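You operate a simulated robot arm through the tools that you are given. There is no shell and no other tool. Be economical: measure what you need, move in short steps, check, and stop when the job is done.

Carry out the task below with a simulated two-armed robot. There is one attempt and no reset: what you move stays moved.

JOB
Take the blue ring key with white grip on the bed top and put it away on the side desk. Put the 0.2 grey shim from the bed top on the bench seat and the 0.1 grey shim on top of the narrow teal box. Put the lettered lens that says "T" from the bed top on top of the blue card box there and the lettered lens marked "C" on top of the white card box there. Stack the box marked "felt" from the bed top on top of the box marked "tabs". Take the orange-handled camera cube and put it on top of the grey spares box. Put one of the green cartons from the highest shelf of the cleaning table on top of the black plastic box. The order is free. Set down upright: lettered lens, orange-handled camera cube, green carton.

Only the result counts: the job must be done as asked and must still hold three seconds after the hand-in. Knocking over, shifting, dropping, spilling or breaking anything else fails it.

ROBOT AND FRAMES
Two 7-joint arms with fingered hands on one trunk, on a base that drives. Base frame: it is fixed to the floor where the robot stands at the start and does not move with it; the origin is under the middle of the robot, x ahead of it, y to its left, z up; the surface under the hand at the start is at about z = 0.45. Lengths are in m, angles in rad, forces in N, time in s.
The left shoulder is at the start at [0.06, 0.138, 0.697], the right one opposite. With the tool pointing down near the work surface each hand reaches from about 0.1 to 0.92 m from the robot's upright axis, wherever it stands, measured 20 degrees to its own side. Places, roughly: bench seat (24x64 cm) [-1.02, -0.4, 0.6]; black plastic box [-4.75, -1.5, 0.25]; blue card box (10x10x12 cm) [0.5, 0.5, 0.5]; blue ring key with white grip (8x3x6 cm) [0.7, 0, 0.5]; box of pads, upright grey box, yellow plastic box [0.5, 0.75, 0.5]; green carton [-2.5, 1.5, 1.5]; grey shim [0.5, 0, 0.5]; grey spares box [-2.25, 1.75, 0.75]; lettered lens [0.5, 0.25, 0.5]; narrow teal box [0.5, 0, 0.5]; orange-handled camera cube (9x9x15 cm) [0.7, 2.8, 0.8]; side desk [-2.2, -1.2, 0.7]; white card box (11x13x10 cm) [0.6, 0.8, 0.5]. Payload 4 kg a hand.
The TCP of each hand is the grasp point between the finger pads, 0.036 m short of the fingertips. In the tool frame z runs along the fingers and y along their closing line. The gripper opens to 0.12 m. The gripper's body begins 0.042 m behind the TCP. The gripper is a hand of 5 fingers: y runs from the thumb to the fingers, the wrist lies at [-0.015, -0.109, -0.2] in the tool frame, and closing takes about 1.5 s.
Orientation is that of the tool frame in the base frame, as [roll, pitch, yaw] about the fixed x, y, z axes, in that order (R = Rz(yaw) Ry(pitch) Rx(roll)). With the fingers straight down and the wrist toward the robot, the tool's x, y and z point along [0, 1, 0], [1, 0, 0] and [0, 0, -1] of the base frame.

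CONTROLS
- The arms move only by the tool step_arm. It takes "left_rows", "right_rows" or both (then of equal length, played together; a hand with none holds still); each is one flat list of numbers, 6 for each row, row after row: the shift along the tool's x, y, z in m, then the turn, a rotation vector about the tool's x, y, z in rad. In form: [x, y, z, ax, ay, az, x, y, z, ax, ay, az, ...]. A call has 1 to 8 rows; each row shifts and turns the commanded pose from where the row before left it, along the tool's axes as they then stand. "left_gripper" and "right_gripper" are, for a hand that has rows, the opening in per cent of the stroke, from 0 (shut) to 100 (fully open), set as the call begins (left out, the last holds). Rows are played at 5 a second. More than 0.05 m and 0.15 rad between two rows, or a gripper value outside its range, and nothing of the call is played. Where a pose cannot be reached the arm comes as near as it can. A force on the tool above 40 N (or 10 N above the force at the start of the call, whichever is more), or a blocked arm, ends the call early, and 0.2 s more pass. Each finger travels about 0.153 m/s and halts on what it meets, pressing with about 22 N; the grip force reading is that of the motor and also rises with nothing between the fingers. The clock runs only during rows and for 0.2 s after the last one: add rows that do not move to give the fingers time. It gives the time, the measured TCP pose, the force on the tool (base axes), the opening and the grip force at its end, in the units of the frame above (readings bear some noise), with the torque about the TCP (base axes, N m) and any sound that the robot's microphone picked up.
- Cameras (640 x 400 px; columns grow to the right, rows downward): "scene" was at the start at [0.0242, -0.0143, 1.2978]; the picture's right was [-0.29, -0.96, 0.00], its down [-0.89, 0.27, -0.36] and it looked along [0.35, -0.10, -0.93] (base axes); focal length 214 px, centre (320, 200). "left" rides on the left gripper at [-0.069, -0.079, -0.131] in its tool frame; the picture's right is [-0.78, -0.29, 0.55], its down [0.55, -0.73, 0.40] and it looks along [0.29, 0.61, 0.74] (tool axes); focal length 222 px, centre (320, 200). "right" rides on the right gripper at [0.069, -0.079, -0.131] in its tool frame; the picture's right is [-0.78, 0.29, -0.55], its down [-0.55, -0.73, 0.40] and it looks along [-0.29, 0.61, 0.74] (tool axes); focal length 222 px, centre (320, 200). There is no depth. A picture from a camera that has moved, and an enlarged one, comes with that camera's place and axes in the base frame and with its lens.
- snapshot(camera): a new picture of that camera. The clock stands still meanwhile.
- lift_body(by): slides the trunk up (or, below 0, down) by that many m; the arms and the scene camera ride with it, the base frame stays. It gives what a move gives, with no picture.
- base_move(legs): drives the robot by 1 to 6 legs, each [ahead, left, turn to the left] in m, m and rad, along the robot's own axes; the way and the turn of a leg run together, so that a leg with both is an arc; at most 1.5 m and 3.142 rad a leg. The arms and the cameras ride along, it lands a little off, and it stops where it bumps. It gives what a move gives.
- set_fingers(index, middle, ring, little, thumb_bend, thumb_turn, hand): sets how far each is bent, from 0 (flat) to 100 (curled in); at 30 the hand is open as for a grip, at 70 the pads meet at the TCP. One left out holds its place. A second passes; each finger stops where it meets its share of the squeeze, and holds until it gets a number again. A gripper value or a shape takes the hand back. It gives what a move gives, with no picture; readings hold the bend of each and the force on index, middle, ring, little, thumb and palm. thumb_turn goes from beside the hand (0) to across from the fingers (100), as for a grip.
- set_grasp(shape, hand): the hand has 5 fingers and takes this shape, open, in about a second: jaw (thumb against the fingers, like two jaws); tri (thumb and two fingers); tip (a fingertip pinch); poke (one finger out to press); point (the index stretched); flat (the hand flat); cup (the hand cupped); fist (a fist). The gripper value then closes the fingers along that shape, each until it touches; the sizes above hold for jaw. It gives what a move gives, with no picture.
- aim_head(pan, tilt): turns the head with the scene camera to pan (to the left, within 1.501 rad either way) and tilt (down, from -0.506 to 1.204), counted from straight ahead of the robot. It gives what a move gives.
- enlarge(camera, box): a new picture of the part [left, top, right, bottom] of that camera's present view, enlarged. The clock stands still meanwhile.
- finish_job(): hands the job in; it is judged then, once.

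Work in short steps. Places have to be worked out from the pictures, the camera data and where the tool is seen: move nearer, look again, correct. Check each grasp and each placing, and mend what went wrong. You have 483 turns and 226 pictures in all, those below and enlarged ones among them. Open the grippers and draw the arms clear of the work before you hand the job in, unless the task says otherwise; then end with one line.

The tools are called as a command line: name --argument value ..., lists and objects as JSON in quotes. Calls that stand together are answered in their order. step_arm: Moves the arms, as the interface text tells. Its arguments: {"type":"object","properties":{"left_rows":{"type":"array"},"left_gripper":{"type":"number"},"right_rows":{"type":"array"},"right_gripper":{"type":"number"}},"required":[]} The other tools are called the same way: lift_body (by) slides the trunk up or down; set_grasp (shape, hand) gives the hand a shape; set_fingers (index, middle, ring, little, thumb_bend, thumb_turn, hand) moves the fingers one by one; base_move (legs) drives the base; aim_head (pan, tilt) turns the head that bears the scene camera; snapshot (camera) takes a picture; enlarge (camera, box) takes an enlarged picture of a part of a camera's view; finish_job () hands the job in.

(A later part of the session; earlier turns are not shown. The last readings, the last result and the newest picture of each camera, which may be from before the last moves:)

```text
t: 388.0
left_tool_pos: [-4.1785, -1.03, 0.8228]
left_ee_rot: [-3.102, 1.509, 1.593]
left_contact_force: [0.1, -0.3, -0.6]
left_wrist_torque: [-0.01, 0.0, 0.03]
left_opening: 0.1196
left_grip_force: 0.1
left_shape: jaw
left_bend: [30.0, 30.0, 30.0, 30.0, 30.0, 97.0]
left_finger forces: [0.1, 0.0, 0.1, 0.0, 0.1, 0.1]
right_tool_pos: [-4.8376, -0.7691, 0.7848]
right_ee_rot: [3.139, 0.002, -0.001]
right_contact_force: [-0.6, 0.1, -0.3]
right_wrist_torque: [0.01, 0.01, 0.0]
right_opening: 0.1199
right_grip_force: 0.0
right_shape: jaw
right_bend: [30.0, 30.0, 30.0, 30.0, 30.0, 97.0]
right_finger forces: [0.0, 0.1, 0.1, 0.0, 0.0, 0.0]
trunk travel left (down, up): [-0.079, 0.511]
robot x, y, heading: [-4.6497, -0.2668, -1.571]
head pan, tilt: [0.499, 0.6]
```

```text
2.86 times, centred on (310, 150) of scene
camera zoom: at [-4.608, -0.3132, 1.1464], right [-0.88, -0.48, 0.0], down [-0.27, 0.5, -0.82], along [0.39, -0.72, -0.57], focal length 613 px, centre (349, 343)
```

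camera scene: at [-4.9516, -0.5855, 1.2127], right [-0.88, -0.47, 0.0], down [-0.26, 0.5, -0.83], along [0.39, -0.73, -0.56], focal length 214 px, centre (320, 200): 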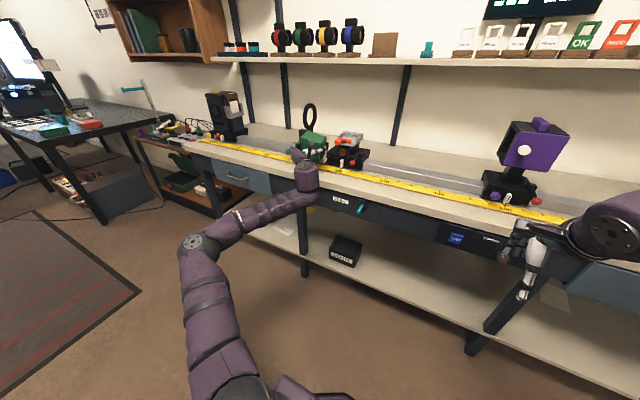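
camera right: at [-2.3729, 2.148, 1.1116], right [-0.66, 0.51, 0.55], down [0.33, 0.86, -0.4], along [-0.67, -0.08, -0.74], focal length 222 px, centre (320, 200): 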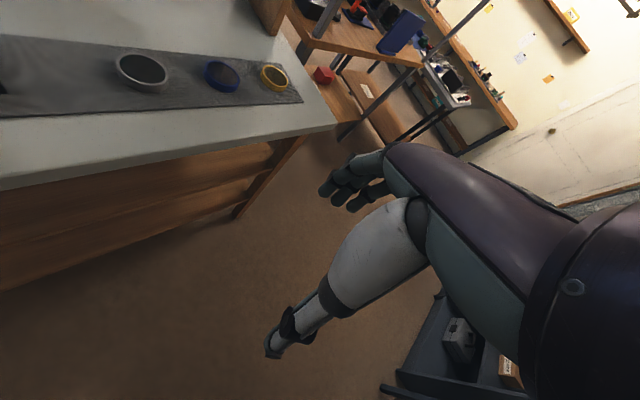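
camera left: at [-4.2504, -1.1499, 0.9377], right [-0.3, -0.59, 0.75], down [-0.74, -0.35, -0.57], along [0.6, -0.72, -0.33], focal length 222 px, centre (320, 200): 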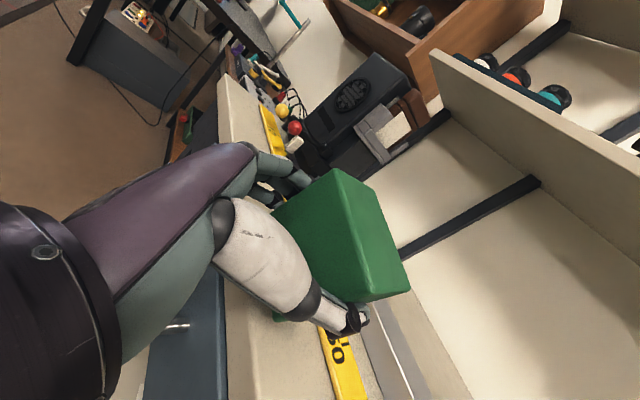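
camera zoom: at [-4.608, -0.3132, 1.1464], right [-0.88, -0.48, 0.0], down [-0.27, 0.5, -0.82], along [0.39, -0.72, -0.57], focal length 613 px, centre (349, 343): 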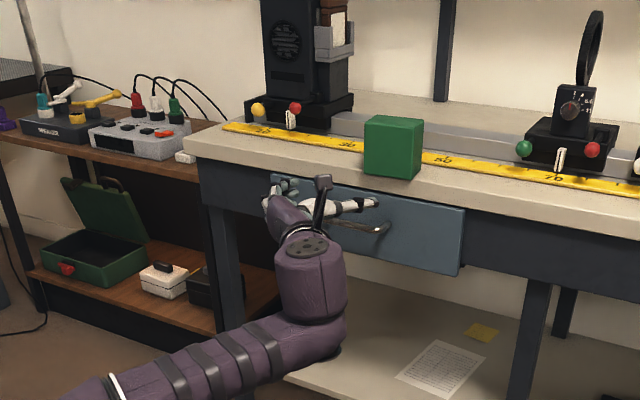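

The carton stands upright on the bench. I pull the left hand back and up, then shift the base so that the right hand can take the carton from above.

step_arm --left_rows '[-0.03, 0, -0.035, 0, 0, 0, -0.03, 0, -0.035, 0, 0, 0, -0.03, 0, -0.035, 0, 0, 0, -0.03, 0, -0.035, 0, 0, 0, 0, 0, -0.045, 0, 0, 0, 0, 0, -0.045, 0, 0, 0]' --right_rows '[0, 0, -0.04, 0, 0, 0, 0, 0, -0.04, 0, 0, 0, 0, 0, -0.04, 0, 0, 0, 0, 0, -0.04, 0, 0, 0, 0, 0, -0.04, 0, 0, 0, 0, 0, 0, 0, 0, 0]'

base_move --legs '[[0, 0.66, 0]]'

aim_head --pan -0.15 --tilt 0.6

snapshot --camera "scene"

```text
t: 389.4
left_tool_pos: [-4.1712, -0.8101, 0.9586]
left_ee_rot: [-3.073, 1.508, 1.619]
left_contact_force: [-0.5, -0.4, -0.3]
left_wrist_torque: [-0.04, 0.02, 0.01]
left_opening: 0.1198
left_grip_force: 0.0
left_shape: jaw
left_bend: [30.0, 30.0, 30.0, 30.0, 30.0, 97.0]
left_finger forces: [0.0, 0.0, 0.0, 0.1, 0.0, 0.1]
right_tool_pos: [-4.8387, -0.7693, 0.9839]
right_ee_rot: [3.141, 0.001, 0.001]
right_contact_force: [0.3, 0.4, -0.8]
right_wrist_torque: [-0.01, 0.03, 0.04]
right_opening: 0.1199
right_grip_force: 0.1
right_shape: jaw
right_bend: [30.0, 30.0, 30.0, 30.0, 30.0, 97.0]
right_finger forces: [0.0, 0.0, 0.0, 0.0, 0.1, 0.1]
trunk travel left (down, up): [-0.079, 0.511]
robot x, y, heading: [-4.6515, -0.2658, -1.574]
head pan, tilt: [0.499, 0.6]
```

```text
t: 393.0
left_tool_pos: [-3.513, -0.8081, 0.9582]
left_ee_rot: [-3.105, 1.51, 1.594]
left_contact_force: [0.2, -0.4, 0.3]
left_wrist_torque: [-0.01, 0.01, -0.01]
left_opening: 0.1198
left_grip_force: 0.0
left_shape: jaw
left_bend: [30.0, 30.0, 30.0, 30.0, 30.0, 97.0]
left_finger forces: [0.1, 0.0, 0.0, 0.0, 0.1, 0.1]
right_tool_pos: [-4.1799, -0.7684, 0.9841]
right_ee_rot: [3.14, 0.002, 0.005]
right_contact_force: [-0.2, 0.5, 0.3]
right_wrist_torque: [0.01, 0.01, 0.01]
right_opening: 0.12
right_grip_force: 0.0
right_shape: jaw
right_bend: [30.0, 30.0, 30.0, 30.0, 30.0, 97.0]
right_finger forces: [0.0, 0.0, 0.1, 0.0, 0.0, 0.1]
trunk travel left (down, up): [-0.079, 0.511]
robot x, y, heading: [-3.9982, -0.2652, -1.565]
head pan, tilt: [0.499, 0.6]
```

```text
t: 394.1
left_tool_pos: [-3.513, -0.8093, 0.959]
left_ee_rot: [-3.108, 1.511, 1.591]
left_contact_force: [-0.1, -0.7, -1.1]
left_wrist_torque: [0.0, -0.01, -0.01]
left_opening: 0.1199
left_grip_force: 0.0
left_shape: jaw
left_bend: [30.0, 30.0, 30.0, 30.0, 30.0, 97.0]
left_finger forces: [0.1, 0.0, 0.0, 0.1, 0.0, 0.1]
right_tool_pos: [-4.1798, -0.7688, 0.9838]
right_ee_rot: [3.139, 0.002, 0.002]
right_contact_force: [0.1, 0.1, 0.0]
right_wrist_torque: [0.0, 0.01, 0.03]
right_opening: 0.1199
right_grip_force: 0.1
right_shape: jaw
right_bend: [30.0, 30.0, 30.0, 30.0, 30.0, 97.0]
right_finger forces: [0.0, 0.0, 0.0, 0.1, 0.1, 0.0]
trunk travel left (down, up): [-0.079, 0.511]
robot x, y, heading: [-3.991, -0.2676, -1.569]
head pan, tilt: [-0.15, 0.6]
```

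```text
40 pictures are left
camera scene: at [-4.0073, -0.3223, 1.1464], right [-0.99, 0.15, 0.0], down [0.08, 0.56, -0.83], along [-0.12, -0.82, -0.56], focal length 214 px, centre (320, 200)
```

scene: 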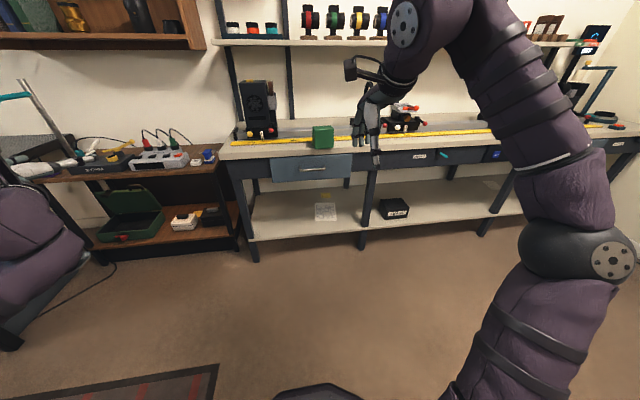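

Right hand is in line with the carton. I drive forward and extend above it.

base_move --legs '[[0.27, 0, 0]]'

step_arm --right_rows '[0, 0.045, 0, 0, 0, 0, 0, 0.045, 0, 0, 0, 0, 0, 0.045, 0, 0, 0, 0, 0, 0.045, 0, 0, 0, 0, 0, 0.045, 0.02, 0, 0, 0]'

snapshot --camera "right"

enlarge --camera "scene" --box '[250, 60, 430, 200]'

```text
t: 396.0
left_tool_pos: [-3.5093, -1.0796, 0.9587]
left_ee_rot: [-3.104, 1.51, 1.599]
left_contact_force: [-0.2, 0.7, 0.1]
left_wrist_torque: [0.0, 0.02, 0.01]
left_opening: 0.1197
left_grip_force: 0.1
left_shape: jaw
left_bend: [30.0, 30.0, 30.0, 30.0, 30.0, 97.0]
left_finger forces: [0.0, 0.1, 0.1, 0.0, 0.0, 0.0]
right_tool_pos: [-4.1769, -1.0421, 0.9849]
right_ee_rot: [3.141, 0.001, 0.007]
right_contact_force: [-0.1, -0.4, -0.5]
right_wrist_torque: [0.03, 0.0, -0.01]
right_opening: 0.12
right_grip_force: 0.1
right_shape: jaw
right_bend: [30.0, 30.0, 30.0, 30.0, 30.0, 97.0]
right_finger forces: [0.0, 0.0, 0.0, 0.0, 0.1, 0.0]
trunk travel left (down, up): [-0.079, 0.511]
robot x, y, heading: [-3.9932, -0.5366, -1.562]
head pan, tilt: [-0.15, 0.6]
```

```text
t: 397.2
left_tool_pos: [-3.5107, -1.0803, 0.9593]
left_ee_rot: [-3.08, 1.51, 1.623]
left_contact_force: [0.2, -0.6, 0.2]
left_wrist_torque: [-0.04, 0.0, -0.03]
left_opening: 0.12
left_grip_force: 0.1
left_shape: jaw
left_bend: [30.0, 30.0, 30.0, 30.0, 30.0, 97.0]
left_finger forces: [0.0, 0.1, 0.0, 0.1, 0.0, 0.1]
right_tool_pos: [-4.1642, -1.2061, 0.9428]
right_ee_rot: [3.138, 0.003, 0.005]
right_contact_force: [0.2, 0.1, -1.1]
right_wrist_torque: [0.04, 0.02, -0.01]
right_opening: 0.1199
right_grip_force: 0.2
right_shape: jaw
right_bend: [30.0, 30.0, 30.0, 30.0, 30.0, 97.0]
right_finger forces: [0.0, 0.0, 0.1, 0.0, 0.2, 0.1]
right hand out of reach, approached as far as the arm can: row 3, 4, 5
trunk travel left (down, up): [-0.079, 0.511]
robot x, y, heading: [-3.9972, -0.5401, -1.567]
head pan, tilt: [-0.15, 0.6]
```

```text
39 pictures are left
camera right: at [-4.0944, -1.1267, 1.0725], right [-0.78, -0.29, 0.55], down [-0.55, 0.73, -0.4], along [-0.29, -0.62, -0.73], focal length 222 px, centre (320, 200)
```

right: 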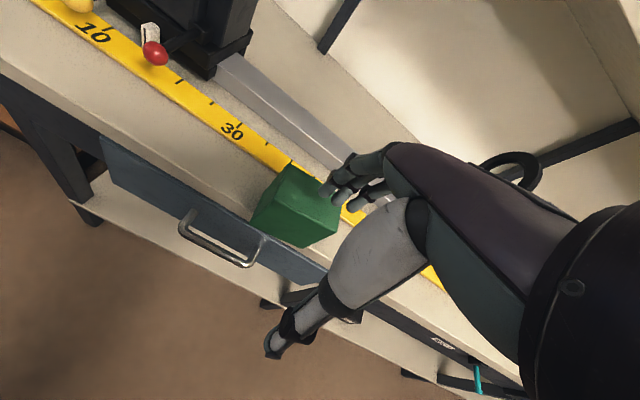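

```text
2.86 times, centred on (340, 130) of scene
camera zoom: at [-4.0059, -0.5947, 1.1465], right [-0.99, 0.14, 0.0], down [0.08, 0.56, -0.82], along [-0.12, -0.82, -0.57], focal length 613 px, centre (263, 400)
```

zoom: 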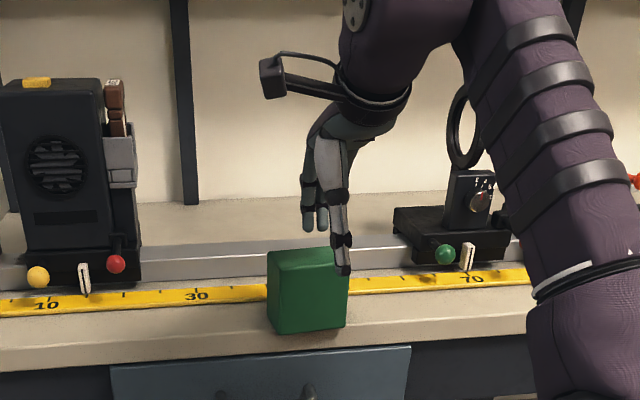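

The carton's top centre is (-4.162, -1.30, 0.861). The arm needs a higher shoulder; I raise the trunk and then come down over the carton.

lift_body --by 0.28

step_arm --right_rows '[0, 0.02, 0.045, 0, 0, 0, 0, 0.02, 0.045, 0, 0, 0, 0, 0.02, 0.045, 0, 0, 0, 0, 0.02, 0.045, 0, 0, 0, 0, 0.014, 0.045, 0, 0, 0]'

snapshot --camera "right"

enlarge --camera "scene" --box '[250, 100, 430, 240]'

```text
t: 400.0
left_tool_pos: [-3.5109, -1.0788, 1.2377]
left_ee_rot: [-3.095, 1.507, 1.607]
left_contact_force: [0.9, -0.6, -0.4]
left_wrist_torque: [-0.02, 0.04, -0.03]
left_opening: 0.1199
left_grip_force: 0.0
left_shape: jaw
left_bend: [30.0, 30.0, 30.0, 30.0, 30.0, 97.0]
left_finger forces: [0.0, 0.1, 0.0, 0.0, 0.0, 0.0]
right_tool_pos: [-4.164, -1.2073, 1.2228]
right_ee_rot: [3.138, 0.002, 0.006]
right_contact_force: [0.0, 0.0, 0.6]
right_wrist_torque: [-0.01, -0.01, 0.02]
right_opening: 0.12
right_grip_force: 0.2
right_shape: jaw
right_bend: [30.0, 30.0, 30.0, 30.0, 30.0, 97.0]
right_finger forces: [0.1, 0.1, 0.1, 0.0, 0.1, 0.1]
trunk travel left (down, up): [-0.359, 0.231]
robot x, y, heading: [-3.9988, -0.5373, -1.565]
head pan, tilt: [-0.15, 0.6]
```

```text
t: 401.2
left_tool_pos: [-3.5103, -1.0795, 1.2393]
left_ee_rot: [-3.073, 1.509, 1.628]
left_contact_force: [0.1, 0.1, -0.2]
left_wrist_torque: [-0.03, 0.02, -0.02]
left_opening: 0.1197
left_grip_force: 0.1
left_shape: jaw
left_bend: [30.0, 30.0, 30.0, 30.0, 30.0, 97.0]
left_finger forces: [0.1, 0.0, 0.1, 0.0, 0.0, 0.0]
right_tool_pos: [-4.1653, -1.3013, 0.9946]
right_ee_rot: [3.137, 0.002, 0.005]
right_contact_force: [0.3, 0.4, -0.3]
right_wrist_torque: [0.01, 0.01, 0.02]
right_opening: 0.1201
right_grip_force: 0.0
right_shape: jaw
right_bend: [30.0, 30.0, 30.0, 30.0, 30.0, 97.0]
right_finger forces: [0.0, 0.0, 0.0, 0.1, 0.1, 0.0]
trunk travel left (down, up): [-0.359, 0.231]
robot x, y, heading: [-3.9925, -0.5371, -1.567]
head pan, tilt: [-0.15, 0.6]
```

```text
37 pictures are left
camera right: at [-4.0949, -1.2201, 1.1247], right [-0.78, -0.29, 0.55], down [-0.55, 0.73, -0.4], along [-0.28, -0.62, -0.73], focal length 222 px, centre (320, 200)
```

right: 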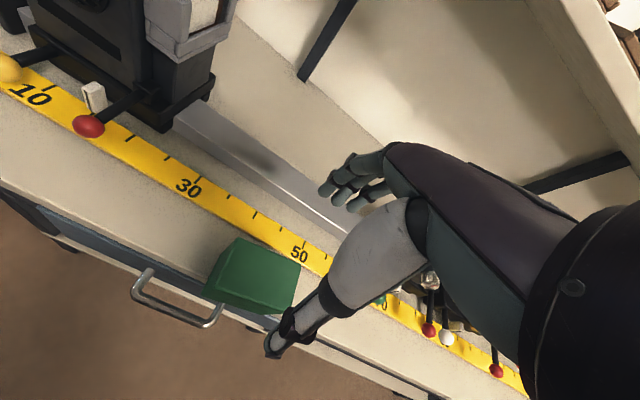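

```text
2.86 times, centred on (340, 170) of scene
camera zoom: at [-4.0063, -0.5952, 1.4264], right [-0.99, 0.14, 0.0], down [0.08, 0.56, -0.82], along [-0.12, -0.82, -0.57], focal length 613 px, centre (263, 286)
```

zoom: 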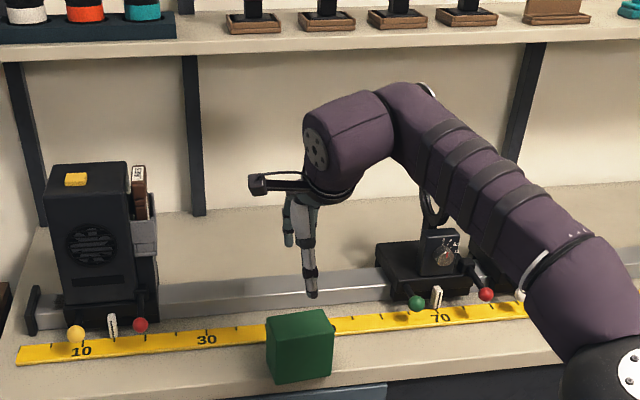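

Well centred. I descend to z≈0.837 and grip the carton.

step_arm --right_rows '[0, 0, 0.04, 0, 0, 0, 0, 0, 0.04, 0, 0, 0, 0, 0, 0.04, 0, 0, 0, 0, 0, 0.037, 0, 0, 0]'

snapshot --camera "right"

```text
t: 402.2
left_tool_pos: [-3.5094, -1.0786, 1.2393]
left_ee_rot: [-3.1, 1.509, 1.601]
left_contact_force: [-0.1, 0.0, 0.3]
left_wrist_torque: [0.0, -0.04, 0.01]
left_opening: 0.1196
left_grip_force: 0.0
left_shape: jaw
left_bend: [30.0, 30.0, 30.0, 30.0, 30.0, 97.0]
left_finger forces: [0.1, 0.1, 0.0, 0.0, 0.1, 0.0]
right_tool_pos: [-4.1622, -1.3024, 0.8425]
right_ee_rot: [3.136, 0.001, 0.004]
right_contact_force: [0.0, 0.7, 2.0]
right_wrist_torque: [0.04, 0.0, 0.04]
right_opening: 0.12
right_grip_force: 0.1
right_shape: jaw
right_bend: [30.0, 30.0, 30.0, 30.0, 30.0, 97.0]
right_finger forces: [0.0, 0.1, 0.0, 0.0, 2.2, 0.1]
trunk travel left (down, up): [-0.359, 0.231]
robot x, y, heading: [-3.9943, -0.5369, -1.566]
head pan, tilt: [-0.15, 0.6]
```

```text
35 pictures are left
camera right: at [-4.0934, -1.2214, 0.9712], right [-0.78, -0.29, 0.55], down [-0.55, 0.73, -0.4], along [-0.28, -0.62, -0.73], focal length 222 px, centre (320, 200)
```

right: 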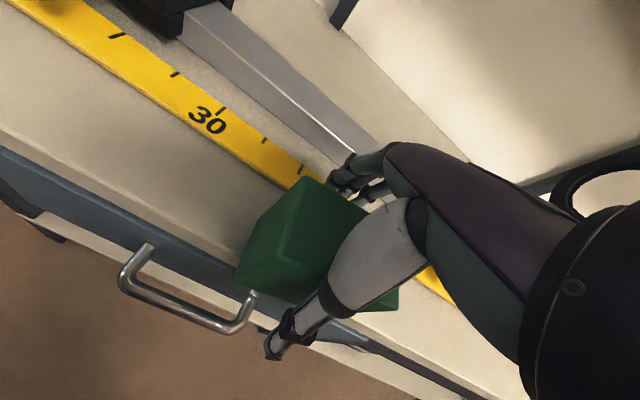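

step_arm --right_rows '[0, 0, 0, 0, 0, 0, 0, 0, 0, 0, 0, 0, 0, 0, 0, 0, 0, 0, 0, 0, 0, 0, 0, 0, 0, 0, 0, 0, 0, 0, 0, 0, 0, 0, 0, 0, 0, 0, 0, 0, 0, 0]' --right_gripper 0

step_arm --right_rows '[0, 0, -0.015, 0, 0, 0, 0, 0, -0.03, 0, 0, 0, 0, 0, -0.04, 0, 0, 0, 0, 0, -0.04, 0, 0, 0]'

snapshot --camera "right"

enlarge --camera "scene" --box '[250, 100, 430, 240]'

```text
t: 403.8
left_tool_pos: [-3.5102, -1.0782, 1.2394]
left_ee_rot: [-3.1, 1.511, 1.602]
left_contact_force: [0.6, 0.0, 0.5]
left_wrist_torque: [0.01, 0.0, 0.0]
left_opening: 0.1196
left_grip_force: 0.0
left_shape: jaw
left_bend: [30.0, 30.0, 30.0, 30.0, 30.0, 97.0]
left_finger forces: [0.0, 0.1, 0.0, 0.0, 0.0, 0.0]
right_tool_pos: [-4.1624, -1.3011, 0.8436]
right_ee_rot: [3.133, 0.001, 0.005]
right_contact_force: [0.2, -1.3, 21.8]
right_wrist_torque: [-0.63, -0.11, 0.26]
right_opening: 0.0709
right_grip_force: 22.0
right_shape: jaw
right_bend: [50.0, 52.0, 48.0, 70.0, 43.0, 98.0]
right_finger forces: [15.5, 10.2, 3.3, 1.7, 41.6, 0.0]
trunk travel left (down, up): [-0.359, 0.231]
robot x, y, heading: [-3.9932, -0.5381, -1.566]
head pan, tilt: [-0.15, 0.6]
```

```text
t: 404.8
left_tool_pos: [-3.5097, -1.0786, 1.2394]
left_ee_rot: [-3.094, 1.509, 1.608]
left_contact_force: [0.0, 0.3, -1.1]
left_wrist_torque: [0.0, 0.0, -0.04]
left_opening: 0.1201
left_grip_force: 0.0
left_shape: jaw
left_bend: [30.0, 30.0, 30.0, 30.0, 30.0, 97.0]
left_finger forces: [0.1, 0.1, 0.1, 0.0, 0.0, 0.0]
right_tool_pos: [-4.1612, -1.3015, 0.9628]
right_ee_rot: [3.14, 0.003, 0.006]
right_contact_force: [0.1, -0.2, -0.7]
right_wrist_torque: [-0.02, 0.02, 0.02]
right_opening: 0.0685
right_grip_force: 22.0
right_shape: jaw
right_bend: [53.0, 54.0, 51.0, 71.0, 39.0, 97.0]
right_finger forces: [11.3, 5.7, 2.5, 1.3, 23.9, 0.0]
trunk travel left (down, up): [-0.359, 0.231]
robot x, y, heading: [-3.9921, -0.5396, -1.568]
head pan, tilt: [-0.15, 0.6]
```

```text
34 pictures are left
camera right: at [-4.0924, -1.2211, 1.0929], right [-0.78, -0.29, 0.55], down [-0.55, 0.73, -0.4], along [-0.28, -0.62, -0.73], focal length 222 px, centre (320, 200)
```

right: 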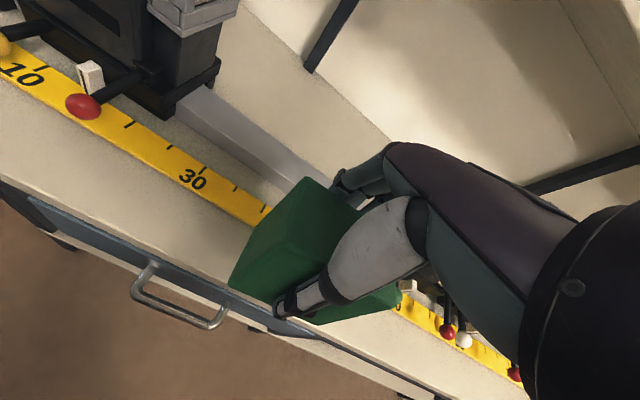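

```text
2.86 times, centred on (340, 170) of scene
camera zoom: at [-4.006, -0.5947, 1.4264], right [-0.99, 0.14, 0.0], down [0.08, 0.56, -0.83], along [-0.12, -0.82, -0.56], focal length 613 px, centre (263, 286)
```

zoom: 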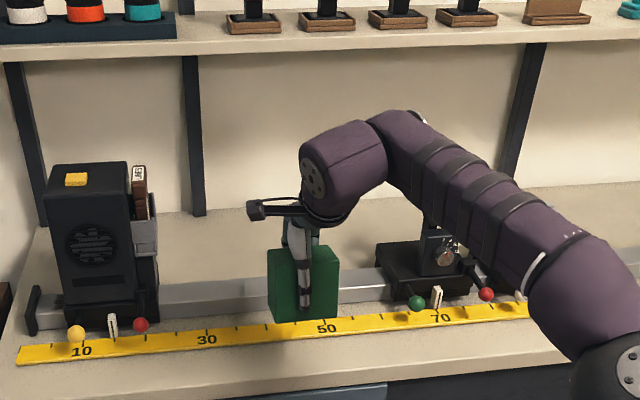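

Carton held upright by the right hand. I back out, tuck the left hand further, strafe to the black box and lower the trunk.

base_move --legs '[[-0.45, 0, 0], [0, -0.5, 0]]'

step_arm --left_rows '[-0.03, 0, -0.03, 0, 0, 0, -0.03, 0, -0.03, 0, 0, 0, -0.03, 0, -0.03, 0, 0, 0, -0.03, 0, -0.03, 0, 0, 0, 0, 0, -0.03, 0, 0, 0]'

lift_body --by -0.35

aim_head --pan -0.1 --tilt 0.5

snapshot --camera "scene"

```text
t: 410.0
left_tool_pos: [-4.011, -0.6322, 1.2391]
left_ee_rot: [-3.079, 1.508, 1.614]
left_contact_force: [-0.4, 0.2, 1.4]
left_wrist_torque: [-0.01, 0.0, 0.01]
left_opening: 0.1198
left_grip_force: 0.1
left_shape: jaw
left_bend: [30.0, 30.0, 30.0, 30.0, 30.0, 97.0]
left_finger forces: [0.1, 0.0, 0.0, 0.0, 0.1, 0.0]
right_tool_pos: [-4.6643, -0.8503, 0.9639]
right_ee_rot: [3.138, 0.001, -0.003]
right_contact_force: [-0.2, 0.6, -1.4]
right_wrist_torque: [0.0, -0.04, -0.01]
right_opening: 0.0683
right_grip_force: 22.1
right_shape: jaw
right_bend: [53.0, 54.0, 51.0, 71.0, 39.0, 97.0]
right_finger forces: [11.3, 5.7, 2.5, 1.2, 24.0, 0.0]
trunk travel left (down, up): [-0.359, 0.231]
robot x, y, heading: [-4.4911, -0.0866, -1.572]
head pan, tilt: [-0.15, 0.6]
```

```text
t: 411.2
left_tool_pos: [-4.0077, -0.489, 1.3689]
left_ee_rot: [-3.108, 1.507, 1.585]
left_contact_force: [0.4, -0.5, -0.2]
left_wrist_torque: [-0.02, 0.01, 0.02]
left_opening: 0.1198
left_grip_force: 0.0
left_shape: jaw
left_bend: [30.0, 30.0, 30.0, 30.0, 30.0, 97.0]
left_finger forces: [0.0, 0.0, 0.0, 0.1, 0.0, 0.0]
right_tool_pos: [-4.6651, -0.8504, 0.9637]
right_ee_rot: [3.138, 0.002, -0.003]
right_contact_force: [-0.5, -0.3, -0.7]
right_wrist_torque: [-0.01, -0.04, 0.0]
right_opening: 0.0684
right_grip_force: 22.0
right_shape: jaw
right_bend: [53.0, 54.0, 51.0, 71.0, 39.0, 97.0]
right_finger forces: [11.3, 5.6, 2.5, 1.2, 23.9, 0.0]
trunk travel left (down, up): [-0.359, 0.231]
robot x, y, heading: [-4.4926, -0.0923, -1.571]
head pan, tilt: [-0.15, 0.6]
```

```text
t: 414.7
left_tool_pos: [-4.0075, -0.4917, 1.0196]
left_ee_rot: [-3.086, 1.51, 1.609]
left_contact_force: [-0.4, 0.1, -0.7]
left_wrist_torque: [0.02, -0.01, 0.02]
left_opening: 0.1198
left_grip_force: 0.1
left_shape: jaw
left_bend: [30.0, 30.0, 30.0, 30.0, 30.0, 97.0]
left_finger forces: [0.0, 0.1, 0.0, 0.0, 0.1, 0.0]
right_tool_pos: [-4.6637, -0.8493, 0.6126]
right_ee_rot: [3.14, 0.003, -0.004]
right_contact_force: [-0.1, 0.1, -1.9]
right_wrist_torque: [0.05, 0.0, -0.02]
right_opening: 0.0686
right_grip_force: 22.4
right_shape: jaw
right_bend: [53.0, 54.0, 51.0, 71.0, 39.0, 97.0]
right_finger forces: [11.3, 5.7, 2.5, 1.3, 23.9, 0.0]
trunk travel left (down, up): [-0.009, 0.581]
robot x, y, heading: [-4.4894, -0.0866, -1.569]
head pan, tilt: [-0.15, 0.6]
```

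```text
t: 415.3
left_tool_pos: [-4.0066, -0.4916, 1.0186]
left_ee_rot: [-3.072, 1.512, 1.622]
left_contact_force: [-0.3, 0.4, -0.6]
left_wrist_torque: [0.01, 0.04, -0.01]
left_opening: 0.1199
left_grip_force: 0.0
left_shape: jaw
left_bend: [30.0, 30.0, 30.0, 30.0, 30.0, 97.0]
left_finger forces: [0.0, 0.0, 0.0, 0.0, 0.1, 0.0]
right_tool_pos: [-4.6637, -0.8496, 0.6134]
right_ee_rot: [3.136, 0.001, -0.004]
right_contact_force: [-0.4, 0.7, -1.9]
right_wrist_torque: [-0.01, 0.03, 0.03]
right_opening: 0.0686
right_grip_force: 22.0
right_shape: jaw
right_bend: [53.0, 54.0, 51.0, 71.0, 39.0, 97.0]
right_finger forces: [11.4, 5.8, 2.4, 1.3, 23.8, 0.0]
trunk travel left (down, up): [-0.009, 0.581]
robot x, y, heading: [-4.4877, -0.0869, -1.577]
head pan, tilt: [-0.099, 0.499]
```

```text
32 pictures are left
camera scene: at [-4.4984, -0.1472, 1.0855], right [-0.99, 0.1, 0.0], down [0.05, 0.48, -0.88], along [-0.09, -0.87, -0.48], focal length 214 px, centre (320, 200)
```

scene: 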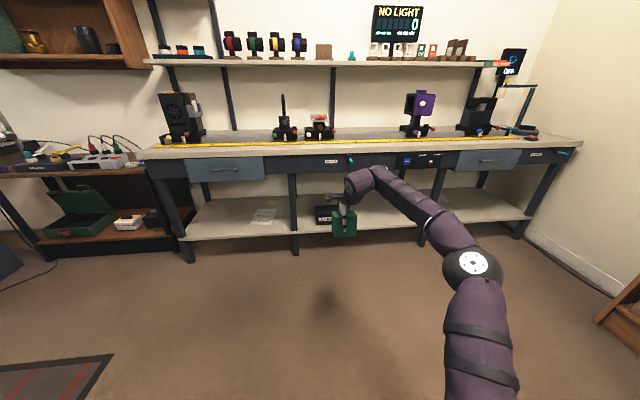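

I lower the hand to about z=0.44 with a 15° forward tilt to keep the wrist clear of the bench, then check.

step_arm --right_rows '[-0.0045, 0, 0.043, -0.065, 0, 0, -0.0045, 0, 0.043, -0.065, 0, 0, -0.0045, 0, 0.043, -0.065, 0, 0, -0.0045, 0, 0.043, -0.065, 0, 0]'

base_move --legs '[[0.3, 0, 0]]'

enlarge --camera "scene" --box '[260, 140, 440, 280]'

snapshot --camera "right"

```text
t: 416.3
left_tool_pos: [-4.0077, -0.4896, 1.0183]
left_ee_rot: [-3.088, 1.509, 1.605]
left_contact_force: [0.8, 0.3, 0.3]
left_wrist_torque: [0.01, -0.02, 0.0]
left_opening: 0.1199
left_grip_force: 0.1
left_shape: jaw
left_bend: [30.0, 30.0, 30.0, 30.0, 30.0, 97.0]
left_finger forces: [0.0, 0.0, 0.0, 0.1, 0.1, 0.0]
right_tool_pos: [-4.6836, -0.8695, 0.4392]
right_ee_rot: [2.878, -0.001, -0.003]
right_contact_force: [0.5, -0.1, -0.3]
right_wrist_torque: [-0.03, 0.01, 0.0]
right_opening: 0.0687
right_grip_force: 21.9
right_shape: jaw
right_bend: [53.0, 55.0, 52.0, 71.0, 39.0, 97.0]
right_finger forces: [11.2, 5.5, 2.6, 1.3, 23.5, 0.0]
trunk travel left (down, up): [-0.009, 0.581]
robot x, y, heading: [-4.4901, -0.0911, -1.574]
head pan, tilt: [-0.099, 0.499]
```

```text
t: 418.4
left_tool_pos: [-4.0129, -0.793, 1.0185]
left_ee_rot: [-3.044, 1.511, 1.637]
left_contact_force: [0.0, -0.2, 0.3]
left_wrist_torque: [0.0, 0.02, 0.01]
left_opening: 0.1198
left_grip_force: 0.1
left_shape: jaw
left_bend: [30.0, 30.0, 30.0, 30.0, 30.0, 97.0]
left_finger forces: [0.0, 0.1, 0.0, 0.0, 0.0, 0.1]
right_tool_pos: [-4.6928, -1.1638, 0.4389]
right_ee_rot: [2.879, 0.001, -0.013]
right_contact_force: [0.4, 0.6, 0.0]
right_wrist_torque: [0.01, 0.02, 0.01]
right_opening: 0.0685
right_grip_force: 22.4
right_shape: jaw
right_bend: [53.0, 55.0, 52.0, 71.0, 39.0, 97.0]
right_finger forces: [11.3, 5.4, 2.6, 1.3, 23.5, 0.0]
trunk travel left (down, up): [-0.009, 0.581]
robot x, y, heading: [-4.495, -0.3863, -1.586]
head pan, tilt: [-0.099, 0.499]
```

```text
2.86 times, centred on (350, 210) of scene
camera zoom: at [-4.5013, -0.4446, 1.0855], right [-0.99, 0.11, 0.0], down [0.05, 0.48, -0.88], along [-0.1, -0.87, -0.48], focal length 613 px, centre (234, 171)
```

zoom: 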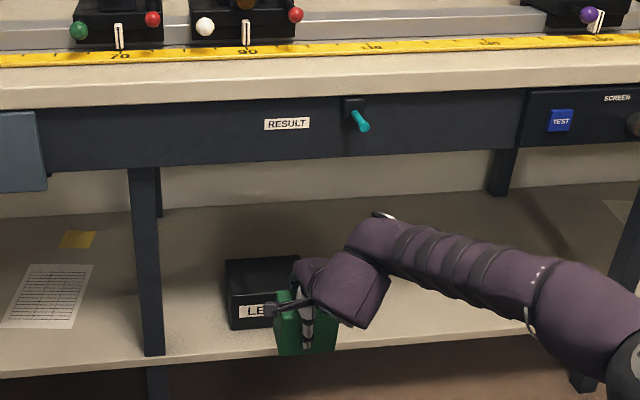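

```text
30 pictures are left
camera right: at [-4.6218, -1.0546, 0.5444], right [-0.79, -0.13, 0.61], down [-0.54, 0.61, -0.57], along [-0.3, -0.78, -0.55], focal length 222 px, centre (320, 200)
```

right: 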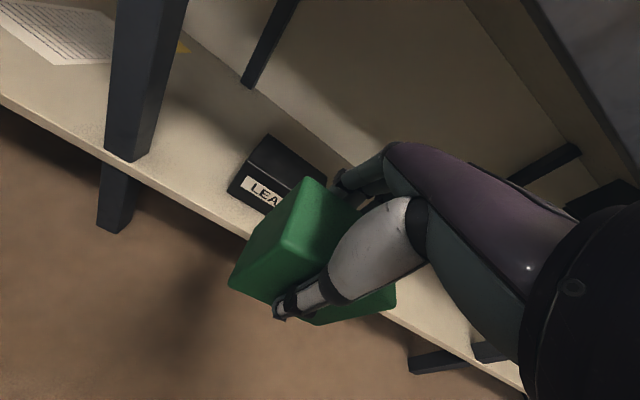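

Black box top centre: (-4.668, -1.413, 0.31). I shift 2.5 cm left, lower to leave ~1.5 cm clearance, and drive in 0.2 m.

step_arm --right_rows '[0.026, -0.0095, 0.0357, 0, 0, 0]'

base_move --legs '[[0.19, 0, 0.01]]'

enlarge --camera "scene" --box '[270, 160, 430, 300]'

snapshot --camera "right"

```text
t: 418.8
left_tool_pos: [-4.0125, -0.7922, 1.0183]
left_ee_rot: [-3.088, 1.511, 1.594]
left_contact_force: [-0.4, -0.2, 1.0]
left_wrist_torque: [0.02, -0.01, 0.0]
left_opening: 0.1197
left_grip_force: 0.1
left_shape: jaw
left_bend: [30.0, 30.0, 30.0, 30.0, 30.0, 97.0]
left_finger forces: [0.1, 0.0, 0.0, 0.0, 0.1, 0.0]
right_tool_pos: [-4.6675, -1.1662, 0.4033]
right_ee_rot: [2.879, 0.002, -0.014]
right_contact_force: [0.3, 0.5, -0.5]
right_wrist_torque: [0.0, -0.03, 0.01]
right_opening: 0.0685
right_grip_force: 21.8
right_shape: jaw
right_bend: [53.0, 55.0, 52.0, 71.0, 39.0, 97.0]
right_finger forces: [11.2, 5.4, 2.5, 1.3, 23.4, 0.0]
trunk travel left (down, up): [-0.009, 0.581]
robot x, y, heading: [-4.4878, -0.3839, -1.582]
head pan, tilt: [-0.099, 0.499]
```

```text
t: 420.3
left_tool_pos: [-4.0098, -0.9779, 1.0181]
left_ee_rot: [-3.096, 1.51, 1.601]
left_contact_force: [0.2, 0.7, 0.8]
left_wrist_torque: [0.0, -0.02, 0.0]
left_opening: 0.1197
left_grip_force: 0.1
left_shape: jaw
left_bend: [30.0, 30.0, 30.0, 30.0, 30.0, 97.0]
left_finger forces: [0.1, 0.0, 0.1, 0.0, 0.0, 0.0]
right_tool_pos: [-4.6568, -1.3605, 0.4019]
right_ee_rot: [2.879, 0.002, -0.001]
right_contact_force: [0.5, -0.2, -1.7]
right_wrist_torque: [-0.03, 0.0, -0.02]
right_opening: 0.0686
right_grip_force: 22.4
right_shape: jaw
right_bend: [53.0, 55.0, 52.0, 71.0, 39.0, 97.0]
right_finger forces: [11.2, 5.5, 2.6, 1.3, 23.3, 0.0]
trunk travel left (down, up): [-0.009, 0.581]
robot x, y, heading: [-4.4902, -0.5802, -1.569]
head pan, tilt: [-0.099, 0.499]
```

```text
2.86 times, centred on (350, 230) of scene
camera zoom: at [-4.5017, -0.6366, 1.0855], right [-1.0, 0.1, 0.0], down [0.05, 0.48, -0.88], along [-0.09, -0.87, -0.48], focal length 613 px, centre (234, 114)
```

zoom: 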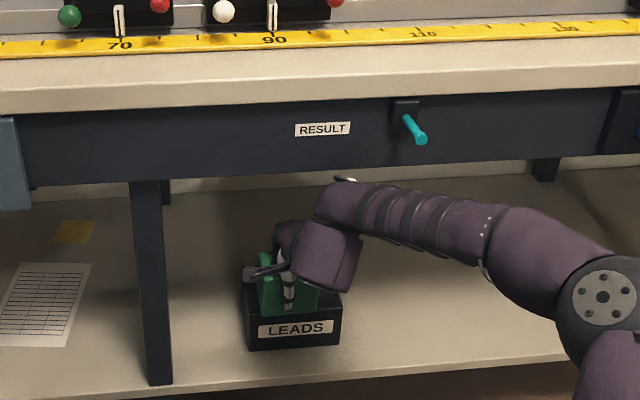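

```text
28 pictures are left
camera right: at [-4.587, -1.2496, 0.5079], right [-0.78, -0.14, 0.61], down [-0.55, 0.61, -0.57], along [-0.29, -0.78, -0.55], focal length 222 px, centre (320, 200)
```

right: 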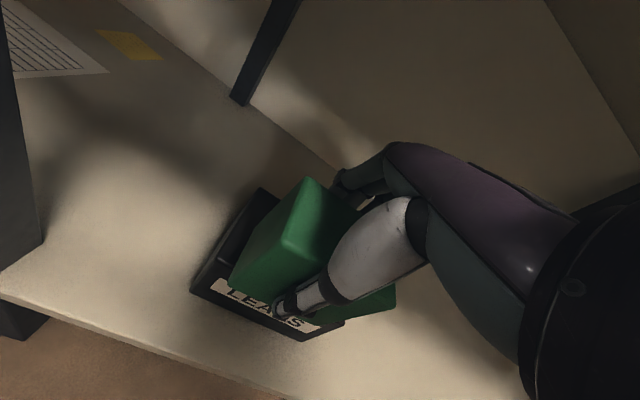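

Carton is above the box and the arm clears the panel. I move 3 cm further in and lower to contact.

step_arm --right_rows '[-0.004, 0.029, 0.0077, 0, 0, 0, 0, -0.0015, 0.006, 0, 0, 0]'

step_arm --right_rows '[0, -0.0013, 0.0048, 0, 0, 0, 0, -0.0013, 0.0048, 0, 0, 0]'

```text
t: 420.9
left_tool_pos: [-4.0079, -0.9777, 1.0191]
left_ee_rot: [-3.066, 1.508, 1.631]
left_contact_force: [0.2, -0.3, 0.2]
left_wrist_torque: [-0.02, 0.0, 0.03]
left_opening: 0.1197
left_grip_force: 0.0
left_shape: jaw
left_bend: [30.0, 30.0, 30.0, 30.0, 30.0, 97.0]
left_finger forces: [0.0, 0.0, 0.0, 0.1, 0.0, 0.0]
right_tool_pos: [-4.6602, -1.391, 0.3963]
right_ee_rot: [2.879, 0.001, -0.001]
right_contact_force: [0.0, 0.3, -0.3]
right_wrist_torque: [0.01, -0.01, -0.01]
right_opening: 0.0685
right_grip_force: 21.7
right_shape: jaw
right_bend: [53.0, 55.0, 52.0, 71.0, 39.0, 97.0]
right_finger forces: [11.2, 5.3, 2.7, 1.2, 23.4, 0.0]
trunk travel left (down, up): [-0.009, 0.581]
robot x, y, heading: [-4.4917, -0.5786, -1.572]
head pan, tilt: [-0.099, 0.499]
```

```text
t: 421.5
left_tool_pos: [-4.0079, -0.9777, 1.018]
left_ee_rot: [-3.084, 1.509, 1.614]
left_contact_force: [0.1, 0.7, -0.1]
left_wrist_torque: [-0.01, 0.0, 0.01]
left_opening: 0.1199
left_grip_force: 0.1
left_shape: jaw
left_bend: [30.0, 30.0, 30.0, 30.0, 30.0, 97.0]
left_finger forces: [0.1, 0.1, 0.0, 0.0, 0.1, 0.0]
right_tool_pos: [-4.6611, -1.3907, 0.3843]
right_ee_rot: [2.878, 0.002, 0.0]
right_contact_force: [-0.1, -0.3, -1.2]
right_wrist_torque: [-0.03, -0.01, 0.0]
right_opening: 0.0688
right_grip_force: 22.3
right_shape: jaw
right_bend: [53.0, 55.0, 52.0, 71.0, 39.0, 97.0]
right_finger forces: [11.3, 5.3, 2.7, 1.2, 23.4, 0.1]
trunk travel left (down, up): [-0.009, 0.581]
robot x, y, heading: [-4.4915, -0.5767, -1.569]
head pan, tilt: [-0.099, 0.499]
```

Now that the hand is low, there's room to level the carton; I rotate back 0.17 rad and continue lowering.

step_arm --right_rows '[0, 0, 0, 0.085, 0, 0, 0, 0, 0, 0.085, 0, 0]'

step_arm --right_rows '[0, 0, 0.004, 0.04, 0, 0, 0, 0, 0.004, 0, 0, 0]'

enlarge --camera "scene" --box '[290, 180, 400, 290]'

```text
t: 422.1
left_tool_pos: [-4.0085, -0.9785, 1.0174]
left_ee_rot: [-3.09, 1.507, 1.608]
left_contact_force: [-0.7, -0.3, -0.6]
left_wrist_torque: [0.01, -0.05, -0.02]
left_opening: 0.12
left_grip_force: 0.0
left_shape: jaw
left_bend: [30.0, 30.0, 30.0, 30.0, 30.0, 97.0]
left_finger forces: [0.1, 0.0, 0.0, 0.1, 0.0, 0.0]
right_tool_pos: [-4.659, -1.3898, 0.3834]
right_ee_rot: [3.055, 0.0, 0.004]
right_contact_force: [-0.7, 0.5, -0.4]
right_wrist_torque: [-0.03, 0.01, -0.02]
right_opening: 0.0685
right_grip_force: 21.9
right_shape: jaw
right_bend: [53.0, 55.0, 52.0, 71.0, 39.0, 97.0]
right_finger forces: [11.3, 5.4, 2.6, 1.4, 23.1, 0.0]
trunk travel left (down, up): [-0.009, 0.581]
robot x, y, heading: [-4.4941, -0.5743, -1.572]
head pan, tilt: [-0.099, 0.499]
```

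```text
t: 422.7
left_tool_pos: [-4.0093, -0.9791, 1.0181]
left_ee_rot: [-3.081, 1.511, 1.616]
left_contact_force: [1.0, 0.5, 0.5]
left_wrist_torque: [-0.01, 0.05, -0.02]
left_opening: 0.1197
left_grip_force: 0.0
left_shape: jaw
left_bend: [30.0, 30.0, 30.0, 30.0, 30.0, 97.0]
left_finger forces: [0.0, 0.0, 0.0, 0.1, 0.1, 0.1]
right_tool_pos: [-4.6613, -1.3914, 0.38]
right_ee_rot: [3.087, 0.003, -0.001]
right_contact_force: [0.9, 0.7, -0.6]
right_wrist_torque: [-0.01, 0.01, -0.06]
right_opening: 0.0686
right_grip_force: 22.1
right_shape: jaw
right_bend: [53.0, 55.0, 52.0, 71.0, 39.0, 97.0]
right_finger forces: [11.1, 5.5, 2.5, 1.3, 22.9, 0.0]
trunk travel left (down, up): [-0.009, 0.581]
robot x, y, heading: [-4.4939, -0.5789, -1.575]
head pan, tilt: [-0.099, 0.499]
```

```text
3.64 times, centred on (345, 235) of scene
camera zoom: at [-4.5017, -0.637, 1.0857], right [-1.0, 0.1, 0.0], down [0.05, 0.48, -0.88], along [-0.09, -0.87, -0.48], focal length 780 px, centre (229, 73)
```

zoom: 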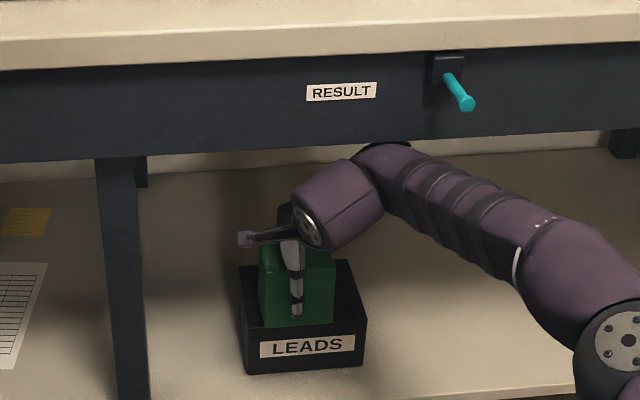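

step_arm --right_rows '[0, 0, 0.004, 0, 0, 0, 0, 0, 0.003, 0, 0, 0]'

step_arm --right_rows '[0, 0, 0.003, 0, 0, 0, 0, 0, 0.003, 0, 0, 0]'

```text
t: 423.3
left_tool_pos: [-4.0084, -0.9764, 1.0189]
left_ee_rot: [-3.049, 1.512, 1.647]
left_contact_force: [0.4, 0.2, -0.5]
left_wrist_torque: [0.0, 0.01, -0.01]
left_opening: 0.1198
left_grip_force: 0.0
left_shape: jaw
left_bend: [30.0, 30.0, 30.0, 30.0, 30.0, 97.0]
left_finger forces: [0.0, 0.1, 0.1, 0.0, 0.1, 0.0]
right_tool_pos: [-4.6614, -1.3923, 0.3764]
right_ee_rot: [3.08, 0.0, 0.0]
right_contact_force: [-0.3, 5.6, 20.5]
right_wrist_torque: [-0.07, 0.18, -0.1]
right_opening: 0.0684
right_grip_force: 22.1
right_shape: jaw
right_bend: [53.0, 55.0, 52.0, 71.0, 39.0, 97.0]
right_finger forces: [11.4, 5.7, 2.5, 1.2, 34.4, 0.0]
trunk travel left (down, up): [-0.009, 0.581]
robot x, y, heading: [-4.4938, -0.5793, -1.571]
head pan, tilt: [-0.099, 0.499]
```

```text
t: 423.9
left_tool_pos: [-4.0091, -0.977, 1.0187]
left_ee_rot: [-3.086, 1.51, 1.61]
left_contact_force: [-0.1, 0.4, 0.3]
left_wrist_torque: [-0.01, 0.0, -0.02]
left_opening: 0.1196
left_grip_force: 0.1
left_shape: jaw
left_bend: [30.0, 30.0, 30.0, 30.0, 30.0, 97.0]
left_finger forces: [0.1, 0.1, 0.1, 0.0, 0.0, 0.1]
right_tool_pos: [-4.6617, -1.3945, 0.3765]
right_ee_rot: [3.075, -0.003, -0.002]
right_contact_force: [-1.4, 4.5, 17.1]
right_wrist_torque: [-0.05, 0.14, -0.02]
right_opening: 0.069
right_grip_force: 21.9
right_shape: jaw
right_bend: [53.0, 55.0, 53.0, 71.0, 40.0, 97.0]
right_finger forces: [11.7, 5.6, 2.7, 1.3, 33.8, 0.1]
trunk travel left (down, up): [-0.009, 0.581]
robot x, y, heading: [-4.4959, -0.5769, -1.575]
head pan, tilt: [-0.099, 0.499]
stopped in row 2 (right hand): the force on the tool passed its limit at 42 N (the readings are from after the stop); the commanded pose is now the measured one
```

Firm contact: the carton sits on the box. I ease up 3 mm, open, and slide the hand sideways (not up, to stay clear of the bench) before withdrawing.

step_arm --right_rows '[0, 0, -0.003, 0, 0, 0, 0, 0, 0, 0, 0, 0]'

step_arm --right_rows '[0, 0, 0, 0, 0, 0, 0, 0, 0, 0, 0, 0, 0, 0, 0, 0, 0, 0, 0, 0, 0, 0, 0, 0]' --right_gripper 100

snapshot --camera "right"

enlarge --camera "scene" --box '[290, 180, 400, 290]'

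```text
t: 424.5
left_tool_pos: [-4.0088, -0.9776, 1.0174]
left_ee_rot: [-3.096, 1.509, 1.601]
left_contact_force: [0.1, -0.6, 0.0]
left_wrist_torque: [-0.01, -0.01, -0.01]
left_opening: 0.1198
left_grip_force: 0.1
left_shape: jaw
left_bend: [30.0, 30.0, 30.0, 30.0, 30.0, 97.0]
left_finger forces: [0.0, 0.0, 0.0, 0.0, 0.0, 0.0]
right_tool_pos: [-4.6605, -1.3923, 0.3772]
right_ee_rot: [3.078, 0.001, -0.002]
right_contact_force: [-0.9, -3.7, 11.8]
right_wrist_torque: [-0.48, 0.16, 0.02]
right_opening: 0.0691
right_grip_force: 22.3
right_shape: jaw
right_bend: [53.0, 54.0, 52.0, 71.0, 40.0, 97.0]
right_finger forces: [13.8, 7.1, 3.2, 1.8, 27.8, 0.0]
trunk travel left (down, up): [-0.009, 0.581]
robot x, y, heading: [-4.4925, -0.5797, -1.566]
head pan, tilt: [-0.099, 0.499]
```

```text
t: 425.5
left_tool_pos: [-4.01, -0.978, 1.018]
left_ee_rot: [-3.105, 1.51, 1.591]
left_contact_force: [0.5, 0.0, 0.1]
left_wrist_torque: [-0.04, 0.0, -0.01]
left_opening: 0.1199
left_grip_force: 0.1
left_shape: jaw
left_bend: [30.0, 30.0, 30.0, 30.0, 30.0, 97.0]
left_finger forces: [0.0, 0.0, 0.0, 0.0, 0.0, 0.0]
right_tool_pos: [-4.661, -1.3924, 0.3755]
right_ee_rot: [3.082, -0.002, -0.001]
right_contact_force: [0.9, 0.1, -0.4]
right_wrist_torque: [-0.02, 0.0, -0.02]
right_opening: 0.1197
right_grip_force: 0.1
right_shape: jaw
right_bend: [30.0, 30.0, 30.0, 30.0, 30.0, 97.0]
right_finger forces: [0.0, 0.0, 0.0, 0.0, 0.0, 0.0]
trunk travel left (down, up): [-0.009, 0.581]
robot x, y, heading: [-4.495, -0.5799, -1.574]
head pan, tilt: [-0.099, 0.499]
```

```text
26 pictures are left
camera right: at [-4.5907, -1.3052, 0.5007], right [-0.79, -0.26, 0.56], down [-0.55, 0.71, -0.44], along [-0.29, -0.66, -0.7], focal length 222 px, centre (320, 200)
```

right: 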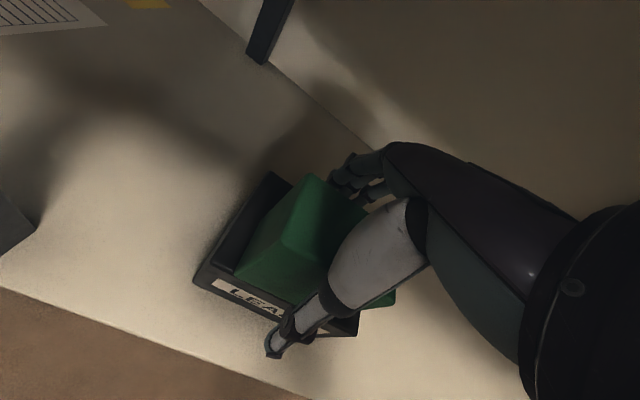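

```text
3.64 times, centred on (345, 235) of scene
camera zoom: at [-4.5018, -0.6365, 1.0855], right [-1.0, 0.1, 0.0], down [0.05, 0.48, -0.88], along [-0.09, -0.87, -0.48], focal length 780 px, centre (229, 73)
```

zoom: 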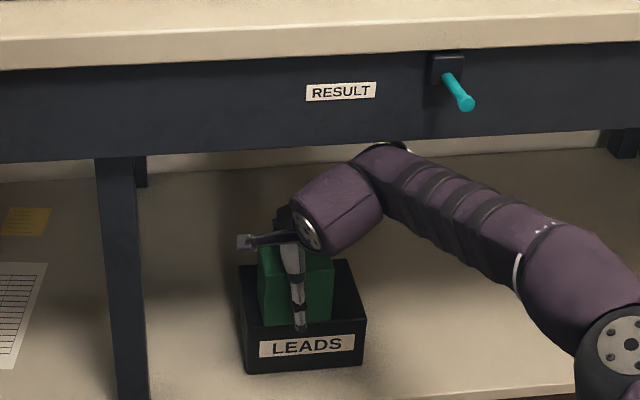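

Released; the carton stands upright. I slide the hand to the right along the carton's faces.

step_arm --right_rows '[-0.03, 0, 0, 0, 0, 0, -0.03, 0, 0, 0, 0, 0, -0.03, 0, 0, 0, 0, 0, -0.03, 0, 0, 0, 0, 0, -0.02, 0, 0, 0, 0, 0]'

snapshot --camera "right"

```text
t: 426.7
left_tool_pos: [-4.0082, -0.9783, 1.0191]
left_ee_rot: [-3.102, 1.51, 1.593]
left_contact_force: [0.7, -0.3, -0.4]
left_wrist_torque: [0.01, 0.01, -0.01]
left_opening: 0.12
left_grip_force: 0.0
left_shape: jaw
left_bend: [30.0, 30.0, 30.0, 30.0, 30.0, 97.0]
left_finger forces: [0.0, 0.0, 0.0, 0.0, 0.2, 0.1]
right_tool_pos: [-4.7987, -1.391, 0.3745]
right_ee_rot: [3.082, -0.001, 0.0]
right_contact_force: [-0.3, 0.1, -0.6]
right_wrist_torque: [-0.04, 0.03, 0.01]
right_opening: 0.1196
right_grip_force: 0.0
right_shape: jaw
right_bend: [30.0, 30.0, 30.0, 30.0, 30.0, 97.0]
right_finger forces: [0.0, 0.0, 0.0, 0.0, 0.0, 0.0]
trunk travel left (down, up): [-0.009, 0.581]
robot x, y, heading: [-4.4982, -0.5803, -1.571]
head pan, tilt: [-0.099, 0.499]
```

```text
24 pictures are left
camera right: at [-4.7284, -1.3031, 0.5003], right [-0.79, -0.26, 0.56], down [-0.55, 0.71, -0.44], along [-0.29, -0.66, -0.7], focal length 222 px, centre (320, 200)
```

right: 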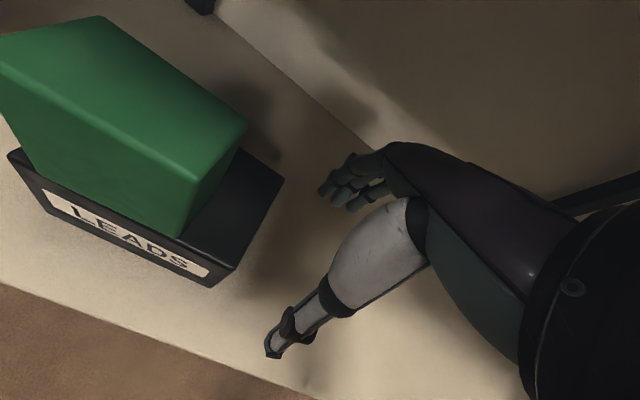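

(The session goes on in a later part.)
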